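You operate a simulated robot arm through the tools that you are given. There is no shell and no other tool. Be economical: measure what you need, move in short steps, check, and stop when the job is done.

Carry out the task below with a simulated robot arm. There is one attempt and no reset: what you move stays moved.

JOB
Open the grey knob fully, draw the orange-knob rod up, push it home and lift the yellow lid.
Fine: the pump stays off.

It is judged by the outcome, as a careful person would: the job done as asked, and still so three seconds after it is handed in. It fails if anything else is knocked over, pushed out of place, dropped, spilled or broken. Lids that push on must go on centred and level and be pressed home; caps that screw on are set level and turned clockwise until they are tight.

ROBOT AND FRAMES
A 6-joint arm with a two-finger parallel gripper, fixed in place. Base frame: the origin is at the foot of the arm, x ahead of it, y to its left, z up. Readings come in mm, rad, newtons and seconds.
Its first joint turns from -1.152 to 1.152 rad. Payload 2.9 kg.
Tool frame: the origin (TCP) lies between the finger pads and is the grasp point; the fingertips stand 30 mm ahead of it; z points along the fingers, y is the line along which they close. The gripper opens to 110 mm. The fingers are 20 mm wide and 10 mm thick; the gripper's body (48 by 112 mm) begins 55 mm behind the TCP.
Orientation is that of the tool frame in the base frame, as a unit quaternion [x, y, z, w]. With the fingers straight down and closing along the base's y, the tool's x points along the base's -x, its y along +y and its z along -z.

CONTROLS
- The arm moves only by the tool send_rows. Its arguments are lists of equal length, an entry for each row: "xyz": the shift along the base's x, y, z in mm, a list of three; "angular": the turn, a rotation vector about the base's x, y, z in degrees, a list of three; "grip": the finger opening in mm, from 0 to 110. In form: {"xyz": [[x, y, z], ...], "angular": [[rx, ry, rz], ...], "grip": [grip, ...]}. A call has 1 to 12 rows; each row shifts and turns the commanded pose from where the row before left it. Rows are played at 5 a second. More than 50 mm and 0.15 rad between two rows, or a gripper value outside its range, and nothing of the call is played. A pose out of reach is approached as far as the arm can. The call stops where the force on the tool passes 80 N (or 10 N more than at its start, if that is more) or the arm is blocked; 0.2 s more then pass. Each finger travels about 108 mm/s and halts on what it meets, pressing with about 41 N; the grip force reading is that of the motor and also rises with nothing between the fingers. The clock runs only during rows and for 0.2 s after the last one: add rows that do not move to give the fingers time. It gives the time, the measured TCP pose, the force on the tool (base axes), the opening and the grip force at its end, in the units of the frame above (readings bear some noise).
- Cameras (640 x 400 px; columns grow to the right, rows downward): "scene" is fixed at [96.2, 430.6, 1393.2]; the picture's right is [-0.76, -0.65, 0.00], its down [-0.37, 0.44, -0.82] and it looks along [0.53, -0.62, -0.58] (base axes); focal length 354 px, centre (320, 200). "wrist" rides on the gripper at [72, 17, -103] in the tool frame; the picture's right is [-0.23, 0.97, 0.00], its down [-0.76, -0.18, -0.62] and it looks along [-0.61, -0.14, 0.78] (tool axes); focal length 222 px, centre (320, 200). There is no depth. A picture from a camera that has moved, and an enlarged one, comes with that camera's place and axes in the base frame and with its lens. The place of the scene camera against the robot may be out by one fixed shift of up to 25 mm in any direction.
- get_image(camera): a new picture of that camera. No time passes.
- zoom(camera, box): a new picture of the part [left, top, right, bottom] of that camera's present view, enlarged. No time passes.
- close_job(): hands the job in; it is judged then, once.

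Work in short steps. Places have to be worked out from the pictures, the camera data and where the tool is seen: move nearer, look again, correct. Check each grasp and each placing, and mend what went wrong. You have 120 turns and 68 pictures in all, those below and enlarged ones among them. Open the gripper and draw the arm clear of the work before you hand the job in, unless the task says otherwise; then end with one line.

The tools are called after "Request:" as a command line: name --argument value ..., lists and objects as JSON in quotes. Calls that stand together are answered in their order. send_rows: Moves the arm, as the interface text tells. Its arguments: {"type":"object","properties":{"xyz":{"type":"array"},"angular":{"type":"array"},"grip":{"type":"array"}},"required":["xyz","angular","grip"]} The other tools are called the same way: get_image (camera) takes a picture; zoom (camera, box) takes an enlarged picture of a part of a camera's view; close_job () hands the job in.

At the start:

```text
clock: 0.0
tool_pos: [500.2, -34.7, 1148.0]
tcp_rot: [0.0, 1.0, 0.0, 0.0]
force: [0.3, 0.5, -0.2]
finger_gap: 109.9
grasp_force: 0.1
```

scene: 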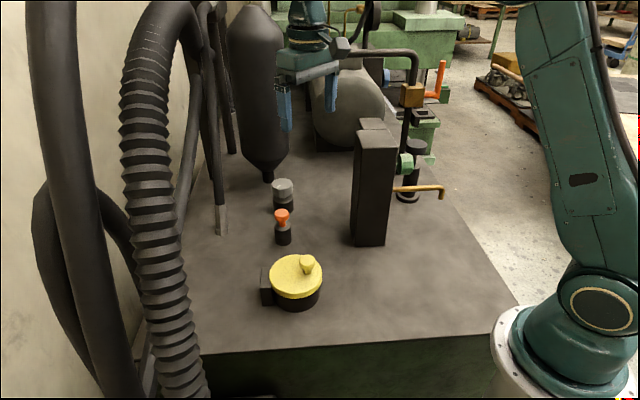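
wrist: 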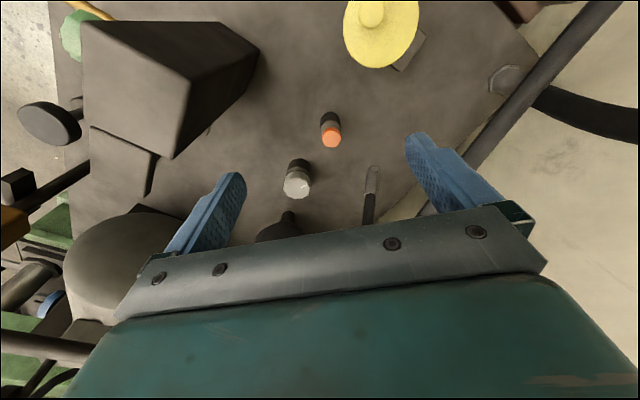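

I'll look closely at the fittings first.

Request:
zoom --camera "scene" --box '[230, 160, 350, 320]'

Request:
zoom --camera "scene" --box '[330, 60, 460, 250]'

Request:
zoom --camera "wrist" --box '[240, 90, 400, 240]'

```text
2.50 times, centred on (290, 240) of scene
camera zoom: at [96.2, 430.6, 1393.2], right [-0.76, -0.65, 0.0], down [-0.37, 0.44, -0.82], along [0.53, -0.62, -0.58], focal length 884 px, centre (395, 100)
```

zoom: 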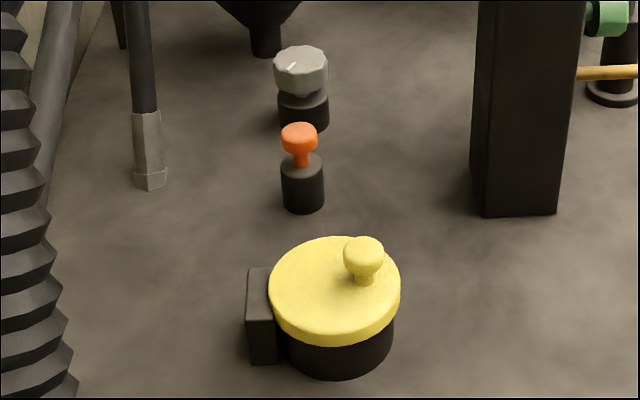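

```text
2.11 times, centred on (395, 155) of scene
camera zoom: at [96.2, 430.6, 1393.2], right [-0.76, -0.65, 0.0], down [-0.37, 0.44, -0.82], along [0.53, -0.62, -0.58], focal length 745 px, centre (162, 295)
```

zoom: 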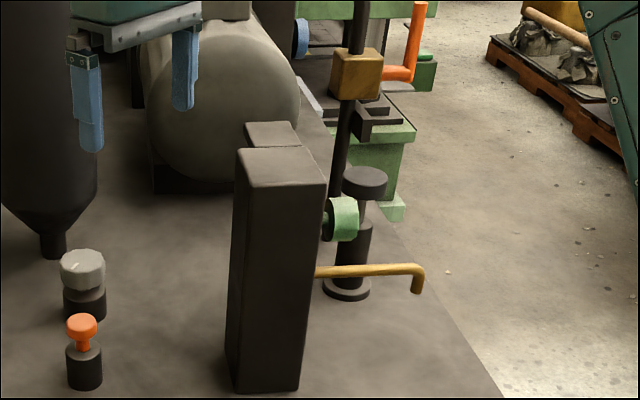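

```text
2.67 times, centred on (320, 165) of wrist
camera zoom: at [428.1, -17.5, 1249.9], right [0.23, 0.97, 0.0], down [0.76, -0.18, 0.62], along [0.61, -0.14, -0.78], focal length 592 px, centre (320, 293)
```

zoom: 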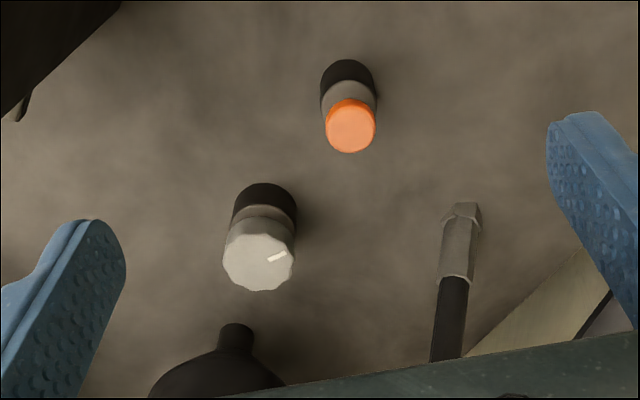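

Knob estimates: grey near (672,-120), top ~884; orange near (588,-34); lid knob near (436,53). First I move above the grey knob, staying high.

Request:
send_rows --xyz '[[40, -20, -15], [40, -20, -15], [40, -20, -15], [30, -20, -15], [0, 0, -40]]' --angular '[[0, 0, 0], [0, 0, 0], [0, 0, 0], [0, 0, 0], [0, 0, 0]]' --grip '[90, 90, 90, 90, 90]'

Request:
get_image --camera "wrist"

Request:
get_image --camera "scene"

```text
clock: 1.2
tool_pos: [631.0, -102.4, 1053.7]
tcp_rot: [0.0, 1.0, 0.0, 0.0]
force: [0.2, 0.8, 0.2]
finger_gap: 89.9
grasp_force: 0.0
out of reach, approached as far as the arm can: row 4
```

```text
62 pictures are left
camera wrist: at [557.1, -85.9, 1155.3], right [0.23, 0.97, 0.0], down [0.76, -0.18, 0.62], along [0.61, -0.14, -0.78], focal length 222 px, centre (320, 200)
```

wrist: 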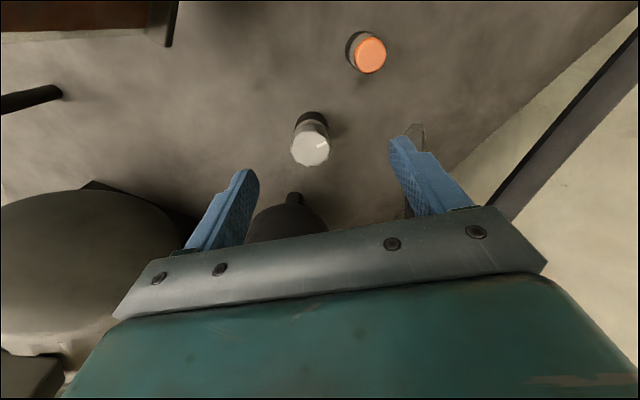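

```text
61 pictures are left
```

scene: 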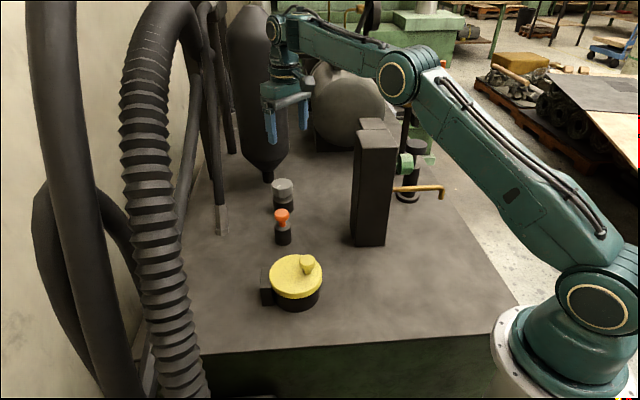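

I zoom the wrist view for a more precise fix of the knob.

Request:
zoom --camera "wrist" --box '[250, 20, 410, 180]'

```text
2.50 times, centred on (330, 100) of wrist
camera zoom: at [557.1, -85.9, 1155.3], right [0.23, 0.97, 0.0], down [0.76, -0.18, 0.62], along [0.61, -0.14, -0.78], focal length 555 px, centre (295, 450)
```

zoom: 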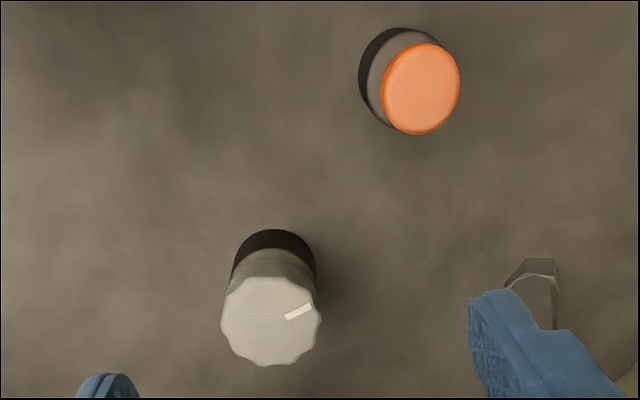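

The knob is around (675–690,-125). I'll drop lower (more reach there) and re-measure from a settled pose.

Request:
send_rows --xyz '[[0, 0, -30], [0, 0, -30], [0, 0, -20], [0, 0, 0], [0, 0, 0]]' --angular '[[0, 0, 0], [0, 0, 0], [0, 0, 0], [0, 0, 0], [0, 0, 0]]' --grip '[90, 90, 90, 90, 90]'

Request:
zoom --camera "wrist" --box '[220, 20, 420, 220]'

```text
clock: 2.4
tool_pos: [631.2, -102.3, 974.6]
tcp_rot: [0.001, 1.0, 0.0, 0.0]
force: [0.7, 0.9, 0.4]
finger_gap: 89.6
grasp_force: 0.0
```

```text
2.00 times, centred on (320, 120) of wrist
camera zoom: at [558.7, -86.2, 1076.6], right [0.23, 0.97, 0.0], down [0.76, -0.18, 0.62], along [0.61, -0.14, -0.78], focal length 444 px, centre (320, 360)
```

zoom: 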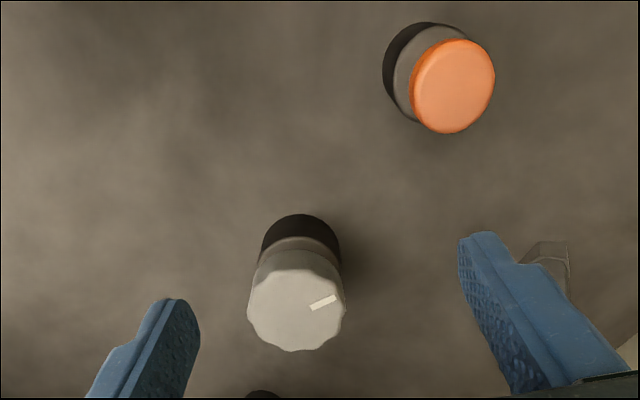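

Best fit: knob centre ≈ (682,-127), top ≈ 872. I descend and shift outward, testing reach.

Request:
send_rows --xyz '[[10, -6, -25], [14, -7, -20], [14, -6, 0], [13, -6, 0], [0, 0, 0]]' --angular '[[0, 0, 0], [0, 0, 0], [0, 0, 0], [0, 0, 0], [0, 0, 0]]' --grip '[90, 90, 90, 90, 90]'

Request:
get_image --camera "wrist"

Request:
zoom --camera "scene" --box '[220, 60, 360, 260]'

```text
clock: 3.6
tool_pos: [666.6, -124.8, 927.9]
tcp_rot: [0.0, 1.0, 0.0, 0.0]
force: [-0.7, 0.2, -0.4]
finger_gap: 89.6
grasp_force: 0.1
out of reach, approached as far as the arm can: row 3, 4
```

```text
58 pictures are left
camera wrist: at [594.0, -108.4, 1029.9], right [0.23, 0.97, 0.0], down [0.76, -0.18, 0.62], along [0.61, -0.14, -0.78], focal length 222 px, centre (320, 200)
```

wrist: 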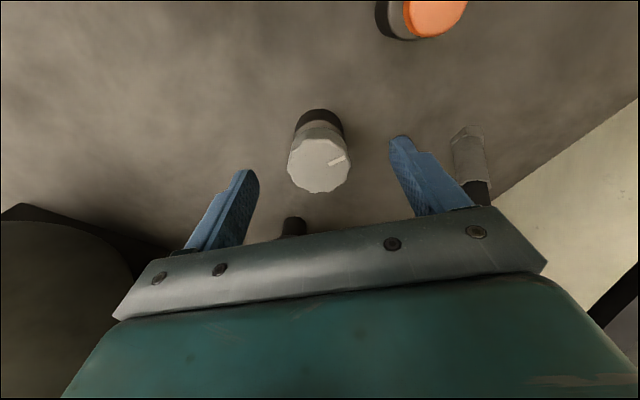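

```text
2.00 times, centred on (290, 160) of scene
camera zoom: at [96.2, 430.6, 1393.2], right [-0.76, -0.65, 0.0], down [-0.37, 0.44, -0.82], along [0.53, -0.62, -0.58], focal length 707 px, centre (380, 280)
```

zoom: 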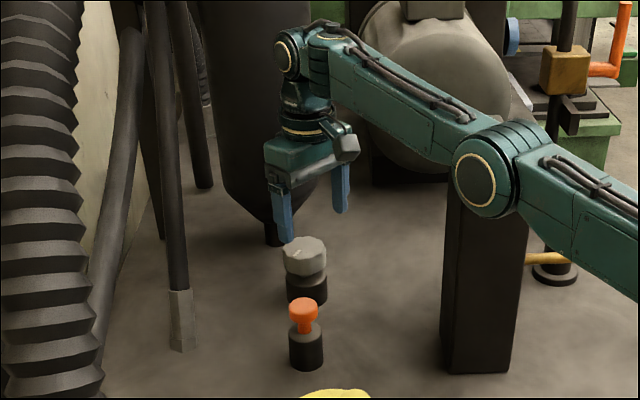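

Consistent fix: (682,-128). Reach grows with depth, so I descend to about z 892 (tips ~862, beside the knob) and try to extend outward.

Request:
send_rows --xyz '[[0, -3, -18], [0, 0, -18], [5, 0, 0], [5, 0, 0], [5, 0, 0], [0, 0, 0]]' --angular '[[0, 0, 0], [0, 0, 0], [0, 0, 0], [0, 0, 0], [0, 0, 0], [0, 0, 0]]' --grip '[90, 90, 90, 90, 90, 90]'

Request:
get_image --camera "wrist"

```text
clock: 5.0
tool_pos: [668.9, -125.6, 892.6]
tcp_rot: [0.0, 1.0, 0.0, 0.0]
force: [-0.2, -0.1, 0.9]
finger_gap: 90.2
grasp_force: 0.0
out of reach, approached as far as the arm can: row 4, 5
```

```text
56 pictures are left
camera wrist: at [596.7, -109.6, 993.9], right [0.23, 0.97, 0.0], down [0.76, -0.18, 0.62], along [0.61, -0.14, -0.78], focal length 222 px, centre (320, 200)
```

wrist: 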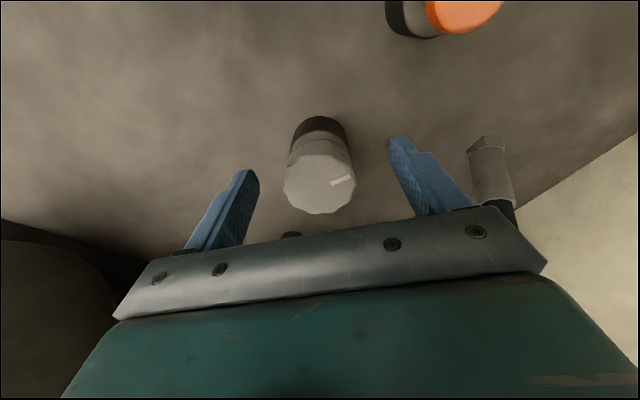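

Size-based and ray-based height estimates disagree, so I take a clean sideways baseline at z≈928 to triangulate against the earlier picture.

Request:
send_rows --xyz '[[0, 0, 18], [-2, 0, 18], [0, 30, 0], [0, 30, 0], [0, 0, 0], [0, 0, 0]]' --angular '[[0, 0, 0], [0, 0, 0], [0, 0, 0], [0, 0, 0], [0, 0, 0], [0, 0, 0]]' --grip '[90, 90, 90, 90, 90, 90]'

Request:
get_image --camera "wrist"

```text
clock: 6.4
tool_pos: [669.3, -66.3, 929.5]
tcp_rot: [-0.001, 1.0, 0.0, 0.0]
force: [0.3, -0.3, 0.7]
finger_gap: 90.2
grasp_force: 0.0
```

```text
55 pictures are left
camera wrist: at [596.4, -49.9, 1029.8], right [0.23, 0.97, 0.0], down [0.76, -0.18, 0.62], along [0.61, -0.14, -0.78], focal length 222 px, centre (320, 200)
```

wrist: 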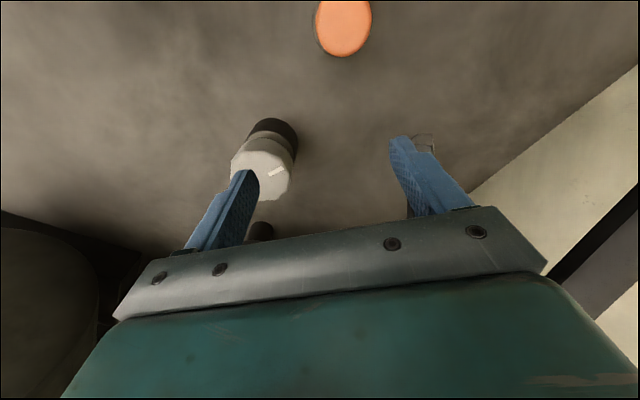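

Triangulated: grey knob top z≈847, centre ≈ (697,-133), Ø≈59 — just past vertical reach, so I'll tilt the tool 14° outward and pre-yaw it clockwise so it can be turned counter-clockwise about the vertical.

Request:
send_rows --xyz '[[-10, -10, 5], [-10, -10, 5], [0, -10, 0], [0, -10, 0], [0, -10, 0], [0, -10, 0], [0, 0, 0], [0, 0, 0], [0, 0, 0]]' --angular '[[0, -7, 0], [0, -7, 0], [0, 0, -7.7], [0, 0, -7.7], [0, 0, -7.7], [0, 0, -7.7], [0, 0, -7.7], [0, 0, -7.5], [0, 0, 0]]' --grip '[90, 90, 90, 90, 90, 90, 90, 90, 90]'

Request:
get_image --camera "wrist"

```text
clock: 8.4
tool_pos: [648.3, -125.1, 938.3]
tcp_rot: [0.388, 0.913, -0.047, 0.112]
force: [-0.4, 0.2, -0.2]
finger_gap: 90.0
grasp_force: 0.0
```

```text
54 pictures are left
camera wrist: at [593.9, -45.5, 1019.5], right [0.85, 0.52, 0.05], down [0.28, -0.55, 0.79], along [0.44, -0.66, -0.61], focal length 222 px, centre (320, 200)
```

wrist: 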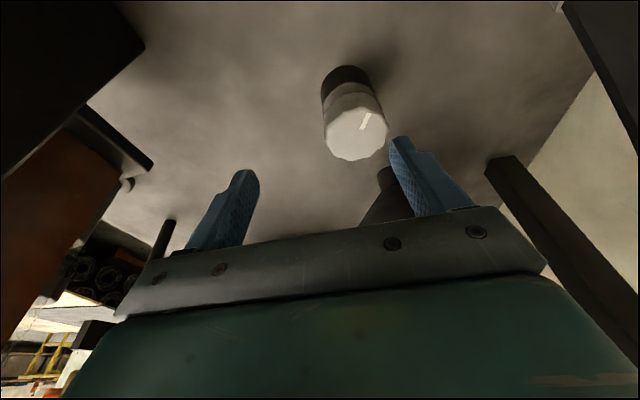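

Knob estimate now ≈ (698,-131, top ~840). I move over it with the tips still above its top and check.

Request:
send_rows --xyz '[[15, -2, -10], [15, -2, -15], [14, -2, -15], [0, 0, 0], [0, 0, 0]]' --angular '[[0, 0, 0], [0, 0, 0], [0, 0, 0], [0, 0, 0], [0, 0, 0]]' --grip '[90, 90, 90, 90, 90]'

Request:
get_image --camera "wrist"

Request:
zoom --camera "scene" --box '[220, 100, 360, 260]'

```text
clock: 9.6
tool_pos: [694.4, -132.3, 899.0]
tcp_rot: [0.388, 0.914, -0.047, 0.112]
force: [-0.3, -0.4, 0.1]
finger_gap: 90.3
grasp_force: 0.0
```

```text
53 pictures are left
camera wrist: at [638.5, -51.9, 979.7], right [0.85, 0.52, 0.05], down [0.28, -0.55, 0.79], along [0.44, -0.66, -0.61], focal length 222 px, centre (320, 200)
```

wrist: 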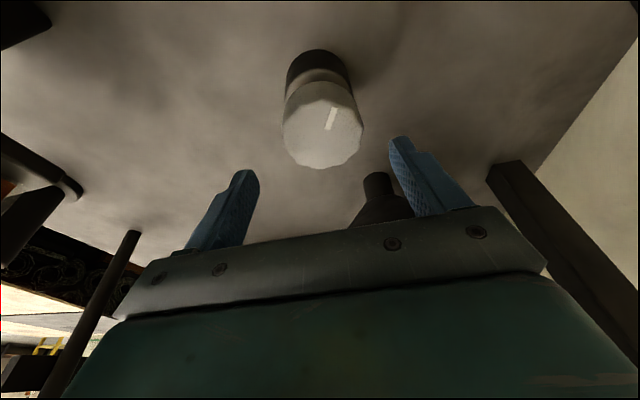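

```text
2.50 times, centred on (290, 180) of scene
camera zoom: at [96.2, 430.6, 1393.2], right [-0.76, -0.65, 0.0], down [-0.37, 0.44, -0.82], along [0.53, -0.62, -0.58], focal length 884 px, centre (395, 250)
```

zoom: 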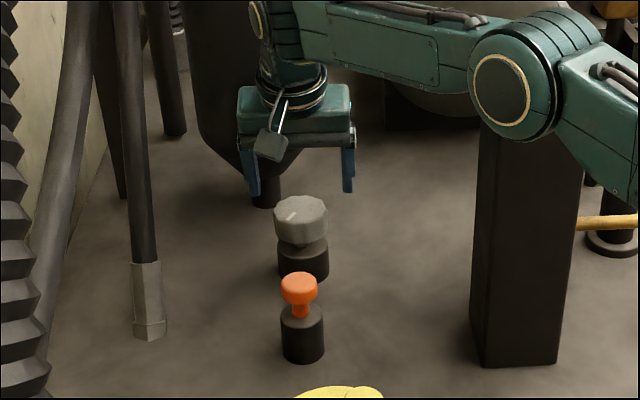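

Combined estimates give about (694,-128, top ~845). I go down partway with the fingers straddling and re-check centring.

Request:
send_rows --xyz '[[0, 4, -12], [0, 0, -12], [0, 0, -8], [0, 0, 0]]' --angular '[[0, 0, 0], [0, 0, 0], [0, 0, 0], [0, 0, 0]]' --grip '[95, 95, 95, 95]'

Request:
get_image --camera "wrist"

Request:
zoom --camera "scene" --box '[240, 130, 330, 220]'

```text
clock: 10.6
tool_pos: [691.9, -128.9, 866.1]
tcp_rot: [0.388, 0.914, -0.047, 0.112]
force: [0.5, 0.4, 0.1]
finger_gap: 95.0
grasp_force: 0.1
```

```text
51 pictures are left
camera wrist: at [637.5, -48.5, 947.3], right [0.85, 0.52, 0.06], down [0.28, -0.55, 0.79], along [0.44, -0.66, -0.61], focal length 222 px, centre (320, 200)
```

wrist: 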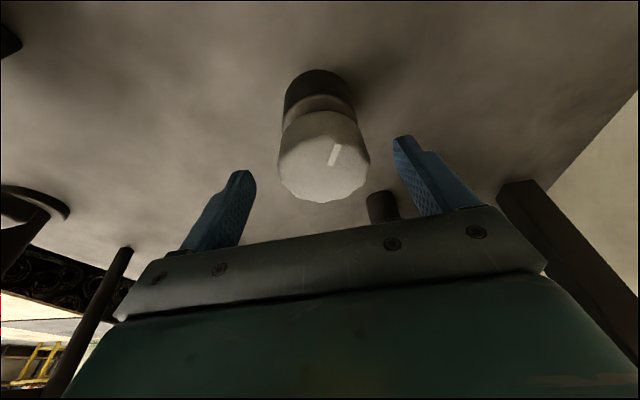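

```text
4.44 times, centred on (285, 175) of scene
camera zoom: at [96.2, 430.6, 1393.2], right [-0.76, -0.65, 0.0], down [-0.37, 0.44, -0.82], along [0.53, -0.62, -0.58], focal length 1572 px, centre (476, 311)
```

zoom: 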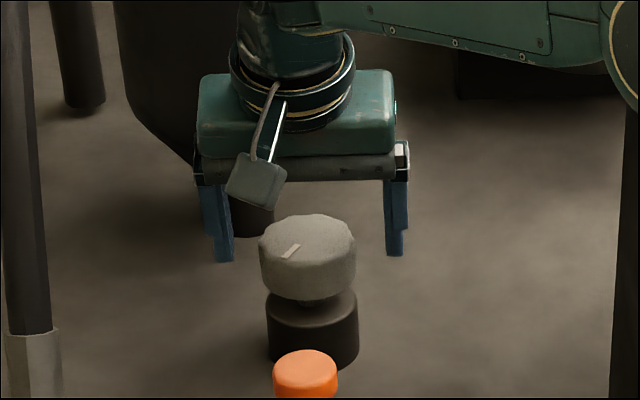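

The knob is ≈ (691,-122, top 847), so I shift 7 mm in +y, descend to z≈847, and close.

Request:
send_rows --xyz '[[-1, 6, 0], [0, 0, -8], [0, 0, -8], [0, 0, -2], [0, 0, 0]]' --angular '[[0, 0, 0], [0, 0, 0], [0, 0, 0], [0, 0, 0], [0, 0, 0]]' --grip '[95, 95, 95, 95, 95]'

Request:
get_image --camera "wrist"

```text
clock: 11.8
tool_pos: [691.2, -122.6, 847.3]
tcp_rot: [0.387, 0.914, -0.048, 0.112]
force: [-0.5, 0.1, 0.7]
finger_gap: 95.1
grasp_force: 0.1
```

```text
49 pictures are left
camera wrist: at [636.5, -42.6, 929.0], right [0.85, 0.52, 0.06], down [0.28, -0.55, 0.79], along [0.44, -0.66, -0.61], focal length 222 px, centre (320, 200)
```

wrist: 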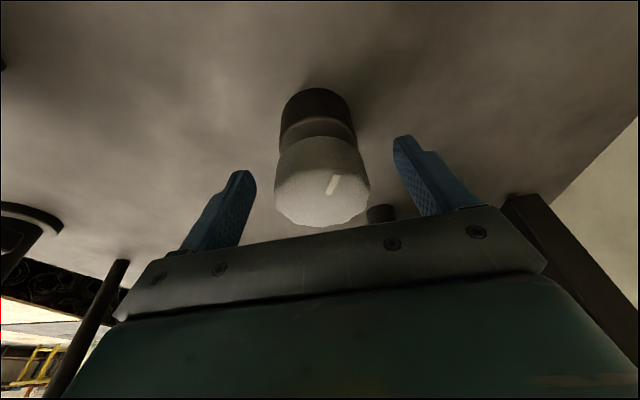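

TCP projects to (320,189), and the knob top centre is at (322,183), so it's well centred. Closing on the knob.

Request:
send_rows --xyz '[[0, 0, 0], [0, 0, 0], [0, 0, 0], [0, 0, 0]]' --angular '[[0, 0, 0], [0, 0, 0], [0, 0, 0], [0, 0, 0]]' --grip '[70, 50, 40, 40]'

Request:
get_image --camera "wrist"

```text
clock: 12.8
tool_pos: [690.3, -124.5, 847.9]
tcp_rot: [0.39, 0.913, -0.048, 0.111]
force: [-12.7, -7.0, 4.2]
finger_gap: 59.6
grasp_force: 44.7
```

```text
48 pictures are left
camera wrist: at [636.0, -43.6, 929.2], right [0.86, 0.52, 0.05], down [0.28, -0.55, 0.79], along [0.44, -0.66, -0.61], focal length 222 px, centre (320, 200)
```

wrist: 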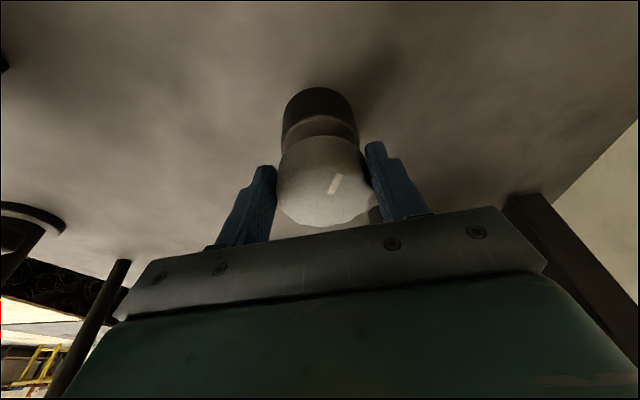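

Gripped at 59.6 mm. I relieve the small side load and start turning counter-clockwise.

Request:
send_rows --xyz '[[-1, -1, 0], [0, 0, 0], [0, 0, 0], [0, 0, 0]]' --angular '[[0, 0, 0], [0, 0, 5], [0, 0, 5], [0, 0, 5]]' --grip '[40, 40, 40, 40]'

Request:
get_image --camera "wrist"

Request:
zoom --camera "scene" --box '[240, 130, 330, 220]'

```text
clock: 13.8
tool_pos: [686.8, -127.6, 847.9]
tcp_rot: [0.269, 0.956, -0.034, 0.116]
force: [-28.9, -17.7, 4.4]
finger_gap: 59.7
grasp_force: 45.0
```

```text
47 pictures are left
camera wrist: at [615.4, -62.6, 929.3], right [0.7, 0.72, 0.05], down [0.41, -0.46, 0.79], along [0.59, -0.53, -0.61], focal length 222 px, centre (320, 200)
```

wrist: 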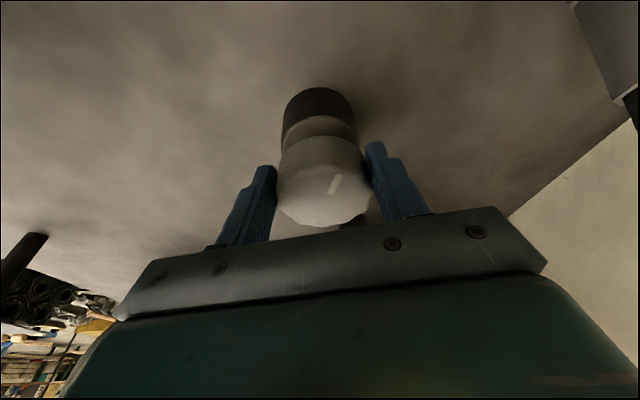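

```text
4.44 times, centred on (285, 175) of scene
camera zoom: at [95.4, 430.2, 1393.4], right [-0.76, -0.65, 0.0], down [-0.37, 0.44, -0.82], along [0.53, -0.62, -0.58], focal length 1572 px, centre (476, 311)
```

zoom: 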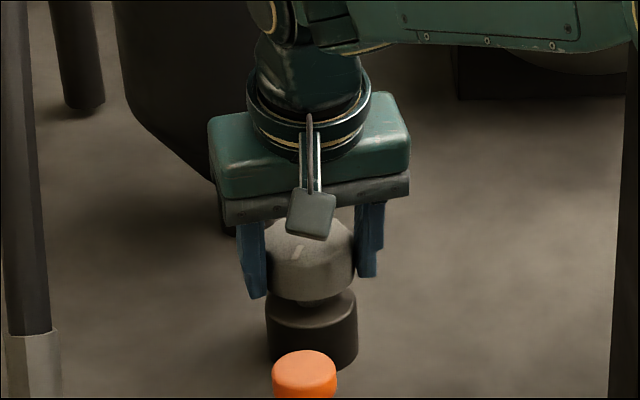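

The knob turns, but intersecting the rays before and after the turn puts the axis at ≈ (700,-136) with top z≈828, so the grip was off-centre. I open and re-centre lower.

Request:
send_rows --xyz '[[0, 0, 0], [0, 0, 0], [4, -6, 0], [4, -5, 0], [0, 0, -7], [0, 0, -7], [0, 0, 0]]' --angular '[[0, 0, 0], [0, 0, 0], [0, 0, -7], [0, 0, -7], [0, 0, 0], [0, 0, 0], [0, 0, 0]]' --grip '[90, 90, 90, 90, 90, 90, 90]'

Request:
get_image --camera "wrist"

```text
clock: 15.4
tool_pos: [698.5, -136.1, 834.4]
tcp_rot: [0.38, 0.917, -0.047, 0.112]
force: [-0.6, 0.5, 0.7]
finger_gap: 89.9
grasp_force: 0.0
```

```text
45 pictures are left
camera wrist: at [642.4, -55.1, 914.8], right [0.84, 0.53, 0.06], down [0.29, -0.54, 0.79], along [0.45, -0.65, -0.61], focal length 222 px, centre (320, 200)
```

wrist: 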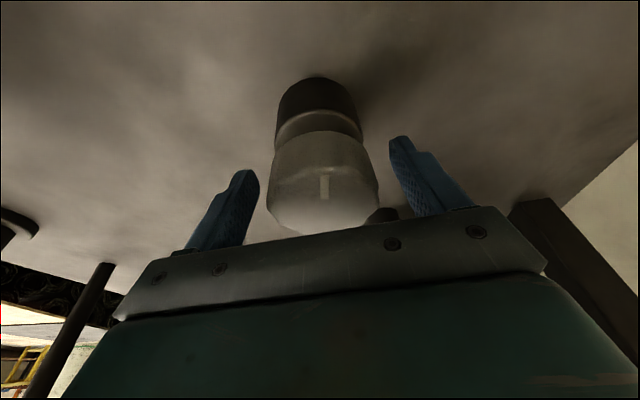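

Knob image size now matches the TCP depth. I grip and turn counter-clockwise 40° in small steps.

Request:
send_rows --xyz '[[0, 0, 0], [0, 0, 0], [0, 0, 0], [0, 0, 0], [0, 0, 0], [0, 0, 0], [0, 0, 0], [0, 0, 0], [0, 0, 0]]' --angular '[[0, 0, 0], [0, 0, 0], [0, 0, 0], [0, 0, 8], [0, 0, 8], [0, 0, 8], [0, 0, 8], [0, 0, 8], [0, 0, 0]]' --grip '[65, 45, 40, 40, 40, 40, 40, 40, 40]'

Request:
get_image --camera "wrist"

```text
clock: 17.4
tool_pos: [699.1, -136.1, 833.6]
tcp_rot: [0.042, 0.992, -0.005, 0.122]
force: [3.5, 8.7, -2.9]
finger_gap: 59.8
grasp_force: 44.8
```

```text
44 pictures are left
camera wrist: at [604.6, -109.2, 914.8], right [0.3, 0.95, 0.05], down [0.57, -0.23, 0.79], along [0.76, -0.21, -0.61], focal length 222 px, centre (320, 200)
```

wrist: 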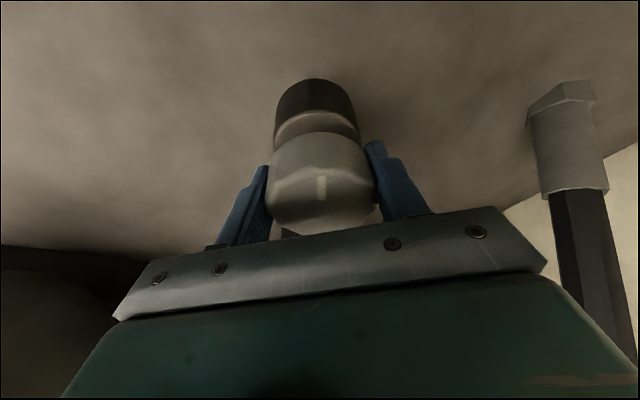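

The knob followed perfectly with low force. Continuing.

Request:
send_rows --xyz '[[0, 0, 0], [0, 0, 0], [0, 0, 0], [0, 0, 0], [0, 0, 0], [0, 0, 0], [0, 0, 0]]' --angular '[[0, 0, 8], [0, 0, 8], [0, 0, 8], [0, 0, 8], [0, 0, 8], [0, 0, 8], [0, 0, 0]]' --grip '[40, 40, 40, 40, 40, 40, 40]'

Request:
get_image --camera "wrist"

```text
clock: 18.7
tool_pos: [708.8, -118.8, 878.6]
tcp_rot: [-0.345, 0.926, 0.021, 0.148]
force: [0.1, 5.7, 11.9]
finger_gap: 42.8
grasp_force: 2.7
out of reach, approached as far as the arm can: row 5, 6
stopped in row 6: the force on the tool passed its limit (the readings are from after the stop); the commanded pose is now the measured one
```

```text
43 pictures are left
camera wrist: at [618.5, -166.6, 953.4], right [-0.47, 0.88, 0.01], down [0.5, 0.26, 0.83], along [0.73, 0.39, -0.56], focal length 222 px, centre (320, 200)
```

wrist: 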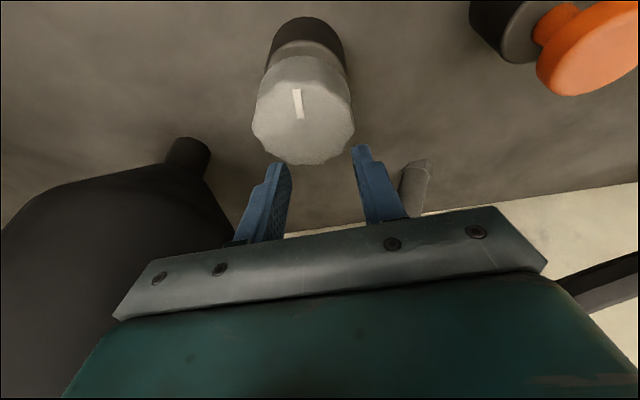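

The knob turned about another 45°, then the arm ran out of reach at that yaw and slipped off upward. I lift slightly, correct the tilt and yaw back for another bite.

Request:
send_rows --xyz '[[-8, -2, 6], [-8, -5, 4], [-6, -5, 0], [0, 0, 0], [0, 0, 0], [0, 0, 0], [0, 0, 0], [0, 0, 0], [0, 0, 0], [0, 0, 0], [0, 0, 0], [0, 0, 0]]' --angular '[[0.9, 4.5, 0], [0, 0, -8], [0, 0, -8], [0, 0, -8], [0, 0, -8], [0, 0, -8], [0, 0, -8], [0, 0, -8], [0, 0, -8], [0, 0, -8], [0, 0, -8], [0, 0, -6.5]]' --grip '[90, 90, 90, 90, 90, 90, 90, 90, 90, 90, 90, 90]'

Request:
get_image --camera "wrist"

```text
clock: 21.3
tool_pos: [671.2, -139.9, 881.7]
tcp_rot: [0.391, 0.913, -0.044, 0.112]
force: [0.2, 0.0, -0.4]
finger_gap: 90.2
grasp_force: 0.0
out of reach, approached as far as the arm can: row 1
```

```text
42 pictures are left
camera wrist: at [617.5, -60.1, 964.3], right [0.86, 0.51, 0.06], down [0.28, -0.55, 0.79], along [0.44, -0.66, -0.62], focal length 222 px, centre (320, 200)
```

wrist: 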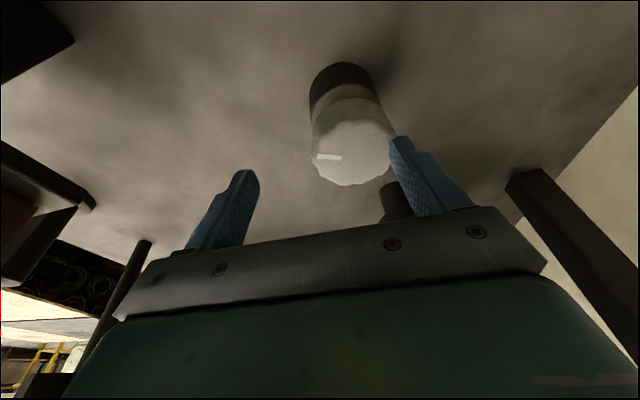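

Orientation is restored (yaw −46°). I go back over the knob axis (699,-136), descend to 834, and grip.

Request:
send_rows --xyz '[[14, 2, 0], [14, 2, 0], [0, 0, -16], [0, 0, -16], [0, 0, -16], [0, 0, 0], [0, 0, 0], [0, 0, 0], [0, 0, 0]]' --angular '[[0, 0, 0], [0, 0, 0], [0, 0, 0], [0, 0, 0], [0, 0, 0], [0, 0, 0], [0, 0, 0], [0, 0, 0], [0, 0, 0]]' --grip '[90, 90, 90, 90, 90, 90, 65, 40, 40]'

Request:
get_image --camera "wrist"

```text
clock: 23.3
tool_pos: [700.0, -134.3, 833.0]
tcp_rot: [0.388, 0.914, -0.044, 0.112]
force: [10.1, 3.8, -4.7]
finger_gap: 59.5
grasp_force: 45.1
```

```text
41 pictures are left
camera wrist: at [645.9, -55.2, 914.9], right [0.85, 0.52, 0.06], down [0.28, -0.55, 0.79], along [0.44, -0.65, -0.61], focal length 222 px, centre (320, 200)
```

wrist: 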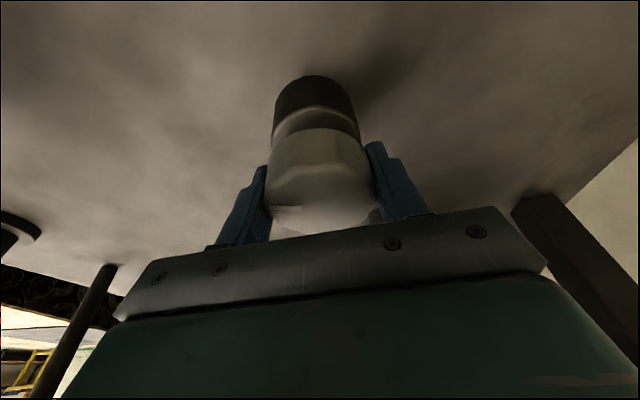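

Good grip again. Turning counter-clockwise, watching for the end stop.

Request:
send_rows --xyz '[[0, 0, 0], [0, 0, 0], [0, 0, 0], [0, 0, 0], [0, 0, 0]]' --angular '[[0, 0, 7], [0, 0, 7], [0, 0, 7], [0, 0, 7], [0, 0, 0]]' --grip '[40, 40, 40, 40, 40]'

Request:
get_image --camera "wrist"

```text
clock: 24.5
tool_pos: [699.9, -134.7, 834.3]
tcp_rot: [0.156, 0.981, -0.015, 0.118]
force: [14.7, 17.2, -9.2]
finger_gap: 59.5
grasp_force: 44.7
```

```text
40 pictures are left
camera wrist: at [614.0, -89.3, 915.7], right [0.51, 0.86, 0.06], down [0.51, -0.36, 0.78], along [0.69, -0.37, -0.62], focal length 222 px, centre (320, 200)
```

wrist: 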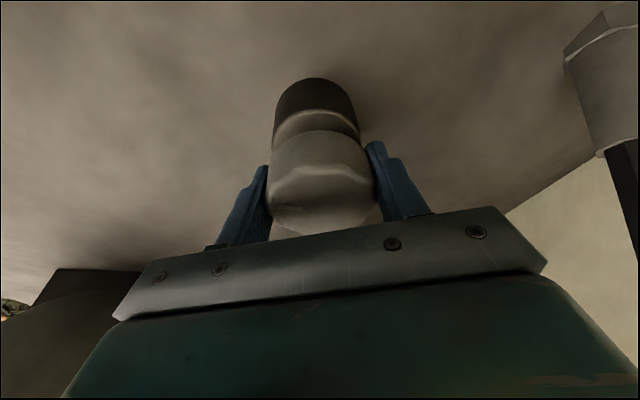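

Still turning freely with the hand. Continue to the reach limit on that side.

Request:
send_rows --xyz '[[0, 0, 0], [0, 0, 0], [0, 0, 0], [0, 0, 0], [0, 0, 0], [0, 0, 0]]' --angular '[[0, 0, 7], [0, 0, 7], [0, 0, 7], [0, 0, 7], [0, 0, 7], [0, 0, 0]]' --grip '[40, 40, 40, 40, 40, 40]'

Request:
get_image --camera "wrist"

Request:
zoom --camera "scene" --box '[240, 130, 330, 220]'

```text
clock: 25.9
tool_pos: [699.7, -135.0, 834.4]
tcp_rot: [-0.148, 0.982, 0.022, 0.118]
force: [2.3, 20.9, 3.0]
finger_gap: 59.7
grasp_force: 45.3
```

```text
39 pictures are left
camera wrist: at [603.4, -146.6, 916.1], right [-0.08, 1.0, 0.06], down [0.62, 0.0, 0.79], along [0.78, 0.1, -0.62], focal length 222 px, centre (320, 200)
```

wrist: 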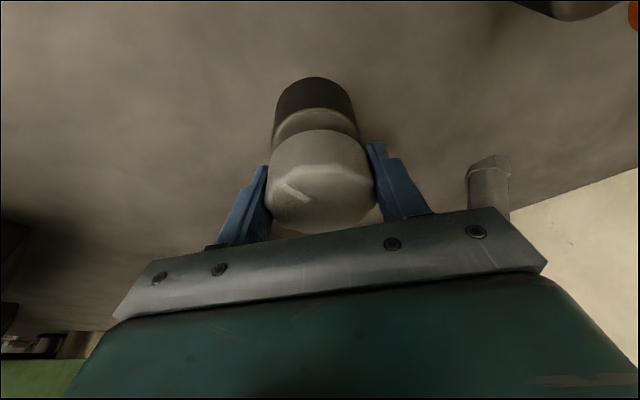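

```text
4.44 times, centred on (285, 175) of scene
camera zoom: at [96.2, 431.1, 1393.1], right [-0.76, -0.65, 0.0], down [-0.37, 0.44, -0.82], along [0.53, -0.62, -0.58], focal length 1572 px, centre (476, 311)
```

zoom: 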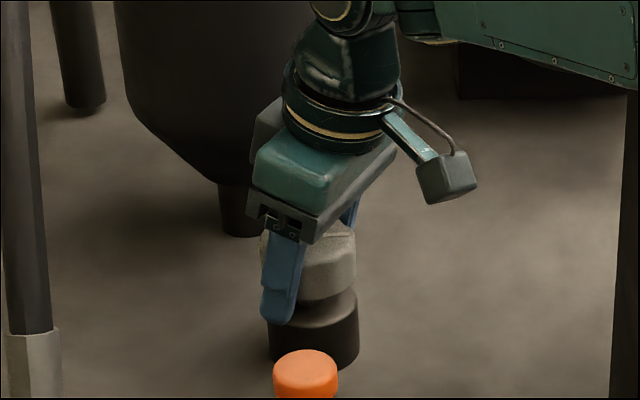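

The marker has now rotated relative to the fingers: either the stop is reached or the grip slipped. I open, yaw back 35°, and look at the marker before retrying.

Request:
send_rows --xyz '[[0, 0, 0], [0, 0, 0], [0, 0, 0], [0, 0, 0], [0, 0, 0], [0, 0, 0], [0, 0, 0], [0, 0, 0]]' --angular '[[0, 0, 0], [0, 0, 0], [0, 0, -8], [0, 0, -8], [0, 0, -8], [0, 0, -8], [0, 0, -3], [0, 0, 0]]' --grip '[90, 90, 90, 90, 90, 90, 90, 90]'

Request:
get_image --camera "wrist"

```text
clock: 27.7
tool_pos: [699.1, -135.9, 834.8]
tcp_rot: [0.157, 0.98, -0.015, 0.119]
force: [0.1, -0.4, -0.3]
finger_gap: 90.0
grasp_force: 0.2
```

```text
37 pictures are left
camera wrist: at [613.3, -90.6, 916.1], right [0.51, 0.86, 0.06], down [0.5, -0.36, 0.79], along [0.69, -0.37, -0.62], focal length 222 px, centre (320, 200)
```

wrist: 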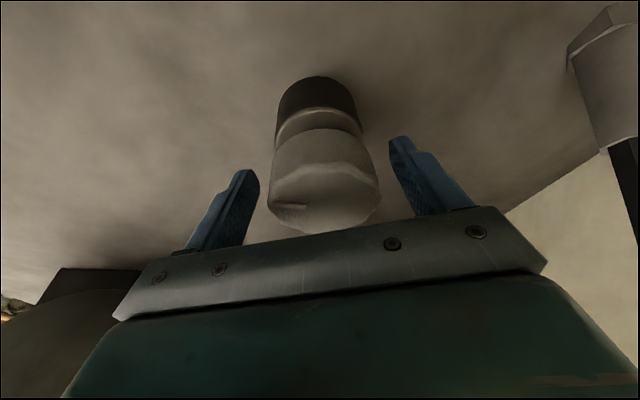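

At this same yaw the marker sits where it was before the last 35°, so the knob did not move then; likely the end stop. One more fresh-grip try to confirm.

Request:
send_rows --xyz '[[0, 0, 0], [0, 0, 0], [0, 0, 0], [0, 0, 0], [0, 0, 0], [0, 0, 0], [0, 0, 0]]' --angular '[[0, 0, 0], [0, 0, 0], [0, 0, 0], [0, 0, 6], [0, 0, 6], [0, 0, 6], [0, 0, 0]]' --grip '[60, 40, 30, 30, 30, 30, 30]'

Request:
get_image --camera "wrist"

```text
clock: 29.3
tool_pos: [700.5, -134.8, 834.0]
tcp_rot: [0.0, 0.993, 0.004, 0.12]
force: [7.0, 19.5, 1.0]
finger_gap: 59.9
grasp_force: 44.5
```

```text
36 pictures are left
camera wrist: at [604.5, -118.0, 916.1], right [0.22, 0.97, 0.06], down [0.59, -0.18, 0.79], along [0.78, -0.14, -0.61], focal length 222 px, centre (320, 200)
```

wrist: 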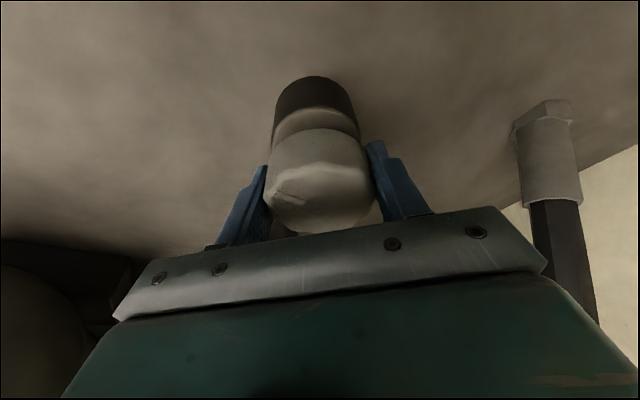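

The marker stays put while the fingers slip around, so the knob is at its open stop. I release, lift away, straighten the tool and move to view the orange knob.

Request:
send_rows --xyz '[[0, 0, 0], [0, 0, 0], [0, 0, 25], [0, 0, 30], [-20, 10, 30], [-35, 20, 20], [-40, 20, 0], [-40, 20, 0], [-30, 20, 0], [0, 0, 0]]' --angular '[[0, 0, 0], [0, 0, 0], [0, 0, 0], [0, 0, 0], [0, 0, 0], [0, 7, 0], [0, 6.8, 0], [0, 0, 0], [0, 0, 0], [0, 0, 0]]' --grip '[90, 90, 90, 90, 90, 90, 70, 60, 60, 60]'

Request:
get_image --camera "wrist"

```text
clock: 31.5
tool_pos: [533.0, -44.6, 936.9]
tcp_rot: [0.002, 1.0, 0.003, 0.0]
force: [0.4, 0.1, -0.1]
finger_gap: 59.7
grasp_force: 0.1
```

```text
35 pictures are left
camera wrist: at [459.9, -27.7, 1039.4], right [0.23, 0.97, 0.01], down [0.76, -0.18, 0.62], along [0.61, -0.14, -0.78], focal length 222 px, centre (320, 200)
```

wrist: 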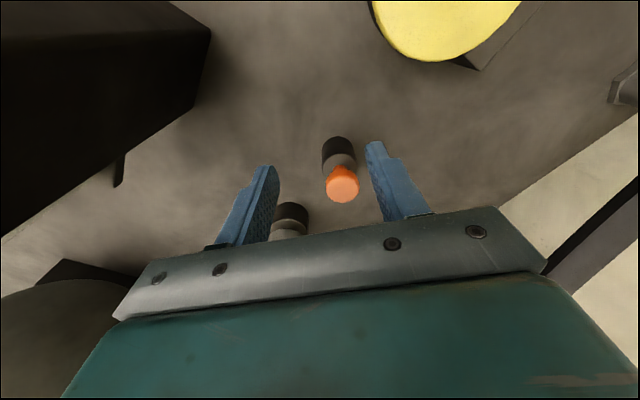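

Orange knob triangulates to ≈ (605,-35, top 835), Ø≈37. I move above it with tips ~20 mm over the top and check.

Request:
send_rows --xyz '[[36, 5, -10], [36, 4, -20], [0, 0, -20], [0, 0, 0]]' --angular '[[0, 0, 0], [0, 0, 0], [0, 0, 0], [0, 0, 0]]' --grip '[65, 65, 65, 65]'

Request:
get_image --camera "wrist"

Request:
zoom --camera "scene" --box '[230, 140, 340, 250]'

```text
clock: 32.5
tool_pos: [606.2, -36.9, 888.6]
tcp_rot: [0.001, 1.0, 0.003, 0.0]
force: [-0.1, -0.2, 0.0]
finger_gap: 65.0
grasp_force: 0.2
```

```text
34 pictures are left
camera wrist: at [533.8, -20.1, 990.6], right [0.23, 0.97, 0.01], down [0.76, -0.18, 0.62], along [0.61, -0.14, -0.78], focal length 222 px, centre (320, 200)
```

wrist: 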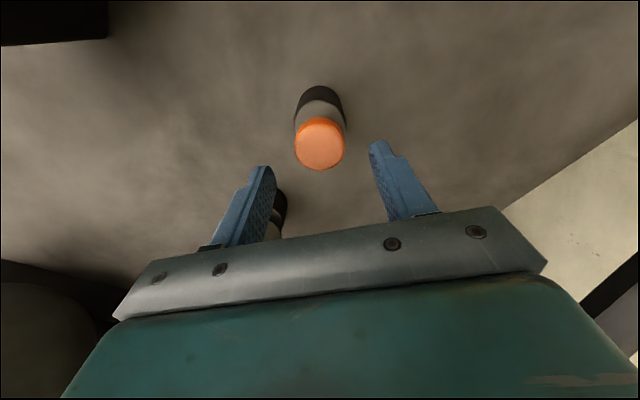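

```text
3.64 times, centred on (285, 195) of scene
camera zoom: at [96.2, 430.6, 1393.2], right [-0.76, -0.65, 0.0], down [-0.37, 0.44, -0.82], along [0.53, -0.62, -0.58], focal length 1286 px, centre (447, 218)
```

zoom: 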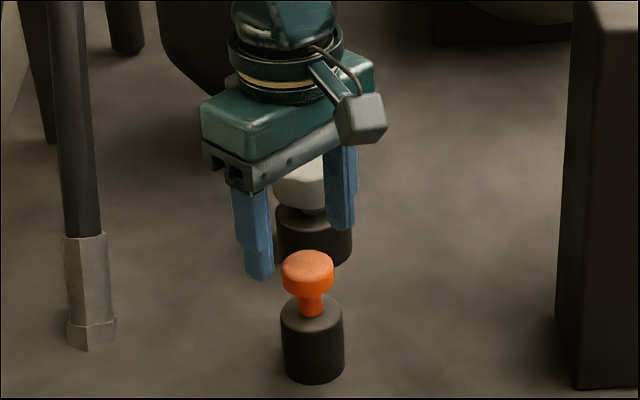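

Refined: (603,-36, top 839); collar top ≈ 797. I descend to TCP z≈832 (tips ~802, above the collar) and grip.

Request:
send_rows --xyz '[[-3, 1, 0], [0, 0, -20], [0, 0, -20], [0, 0, -16], [0, 0, 0], [0, 0, 0], [0, 0, 0], [0, 0, 0]]' --angular '[[0, 0, 0], [0, 0, 0], [0, 0, 0], [0, 0, 0], [0, 0, 0], [0, 0, 0], [0, 0, 0], [0, 0, 0]]' --grip '[65, 65, 65, 65, 65, 45, 25, 20]'

Request:
get_image --camera "wrist"

Request:
zoom --camera "scene" --box '[230, 140, 340, 250]'

```text
clock: 34.3
tool_pos: [602.5, -35.7, 832.1]
tcp_rot: [0.001, 1.0, 0.003, 0.0]
force: [2.1, 6.6, -3.9]
finger_gap: 43.6
grasp_force: 45.3
```

```text
32 pictures are left
camera wrist: at [529.7, -18.9, 934.3], right [0.23, 0.97, 0.01], down [0.76, -0.18, 0.62], along [0.61, -0.14, -0.78], focal length 222 px, centre (320, 200)
```

wrist: 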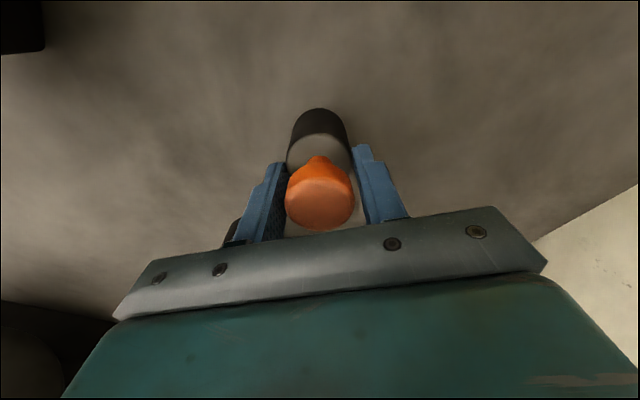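

```text
3.64 times, centred on (285, 195) of scene
camera zoom: at [96.3, 430.7, 1393.2], right [-0.76, -0.65, 0.0], down [-0.38, 0.44, -0.82], along [0.53, -0.62, -0.58], focal length 1286 px, centre (447, 218)
```

zoom: 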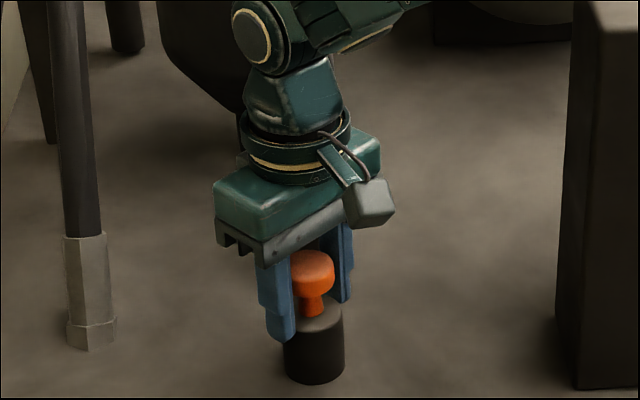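

Gap 43.6 means I've clamped the collar rather than the knob (Ø37). I open, rise 14 mm and close again.

Request:
send_rows --xyz '[[0, 0, 0], [0, 0, 0], [0, 0, 14], [0, 0, 0], [0, 0, 0], [0, 0, 0], [0, 0, 0]]' --angular '[[0, 0, 0], [0, 0, 0], [0, 0, 0], [0, 0, 0], [0, 0, 0], [0, 0, 0], [0, 0, 0]]' --grip '[62, 62, 62, 62, 45, 25, 20]'

Request:
get_image --camera "wrist"

```text
clock: 35.9
tool_pos: [603.3, -35.4, 846.7]
tcp_rot: [0.001, 1.0, 0.003, 0.0]
force: [-0.1, 6.1, -0.9]
finger_gap: 34.2
grasp_force: 45.6
```

```text
30 pictures are left
camera wrist: at [529.4, -18.7, 948.6], right [0.23, 0.97, 0.01], down [0.76, -0.18, 0.62], along [0.61, -0.14, -0.78], focal length 222 px, centre (320, 200)
```

wrist: 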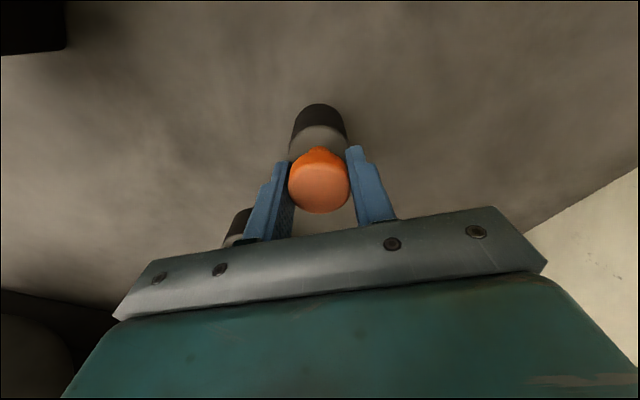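

Gap 34.2: now on the knob. I draw it up in small steps, watching the force.

Request:
send_rows --xyz '[[0, 0, 5], [0, 0, 5], [0, 0, 5], [0, 0, 5], [0, 0, 0]]' --angular '[[0, 0, 0], [0, 0, 0], [0, 0, 0], [0, 0, 0], [0, 0, 0]]' --grip '[20, 20, 20, 20, 20]'

Request:
get_image --camera "wrist"

```text
clock: 37.1
tool_pos: [602.5, -35.2, 867.1]
tcp_rot: [0.002, 1.0, 0.004, -0.001]
force: [-9.0, 10.6, -1.1]
finger_gap: 35.0
grasp_force: 45.3
```

```text
29 pictures are left
camera wrist: at [529.7, -18.7, 968.9], right [0.23, 0.97, 0.0], down [0.76, -0.18, 0.62], along [0.6, -0.14, -0.78], focal length 222 px, centre (320, 200)
```

wrist: 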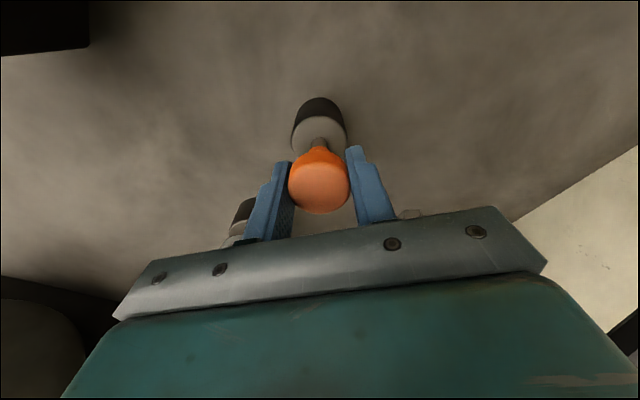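

The rod is rising (stem showing) with little force. Continuing up until it stops.

Request:
send_rows --xyz '[[0, 0, 5], [0, 0, 5], [0, 0, 5], [0, 0, 5], [0, 0, 0]]' --angular '[[0, 0, 0], [0, 0, 0], [0, 0, 0], [0, 0, 0], [0, 0, 0]]' --grip '[20, 20, 20, 20, 20]'

Request:
get_image --camera "wrist"

```text
clock: 38.3
tool_pos: [603.2, -35.3, 886.5]
tcp_rot: [0.002, 1.0, 0.002, 0.0]
force: [-17.1, 14.8, -1.7]
finger_gap: 34.4
grasp_force: 45.1
```

```text
28 pictures are left
camera wrist: at [529.7, -18.7, 989.6], right [0.23, 0.97, 0.01], down [0.76, -0.18, 0.62], along [0.6, -0.14, -0.78], focal length 222 px, centre (320, 200)
```

wrist: 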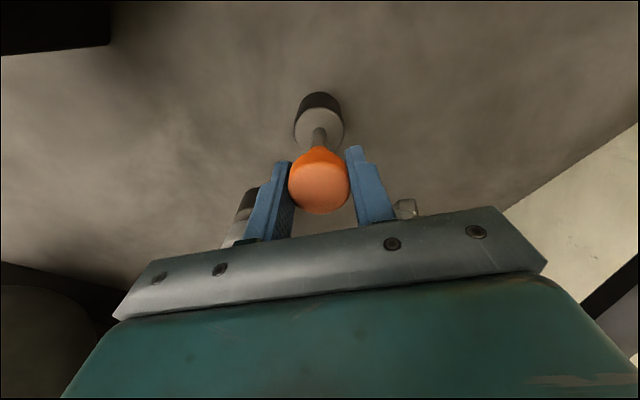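

40 mm up and still moving; side load is growing a bit, so I ease the pose toward it and keep lifting gently.

Request:
send_rows --xyz '[[-2, 2, 0], [0, 0, 4], [0, 0, 4], [0, 0, 4], [0, 0, 4], [0, 0, 0]]' --angular '[[0, 0, 0], [0, 0, 0], [0, 0, 0], [0, 0, 0], [0, 0, 0], [0, 0, 0]]' --grip '[20, 20, 20, 20, 20, 20]'

Request:
get_image --camera "wrist"

Request:
zoom --camera "scene" --box '[230, 140, 340, 250]'

```text
clock: 39.7
tool_pos: [602.7, -33.8, 904.5]
tcp_rot: [0.003, 1.0, 0.003, 0.003]
force: [8.4, -0.6, -0.9]
finger_gap: 34.6
grasp_force: 45.2
```

```text
27 pictures are left
camera wrist: at [529.0, -18.4, 1006.0], right [0.23, 0.97, 0.01], down [0.76, -0.18, 0.63], along [0.61, -0.14, -0.78], focal length 222 px, centre (320, 200)
```

wrist: 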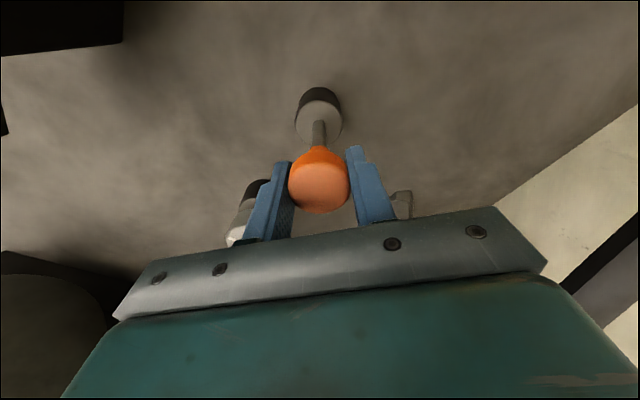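

```text
3.64 times, centred on (285, 195) of scene
camera zoom: at [96.4, 430.6, 1393.2], right [-0.76, -0.65, 0.0], down [-0.38, 0.44, -0.82], along [0.53, -0.62, -0.58], focal length 1286 px, centre (447, 218)
```

zoom: 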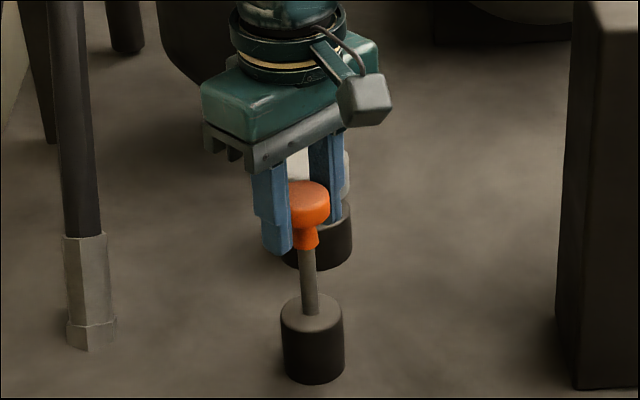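

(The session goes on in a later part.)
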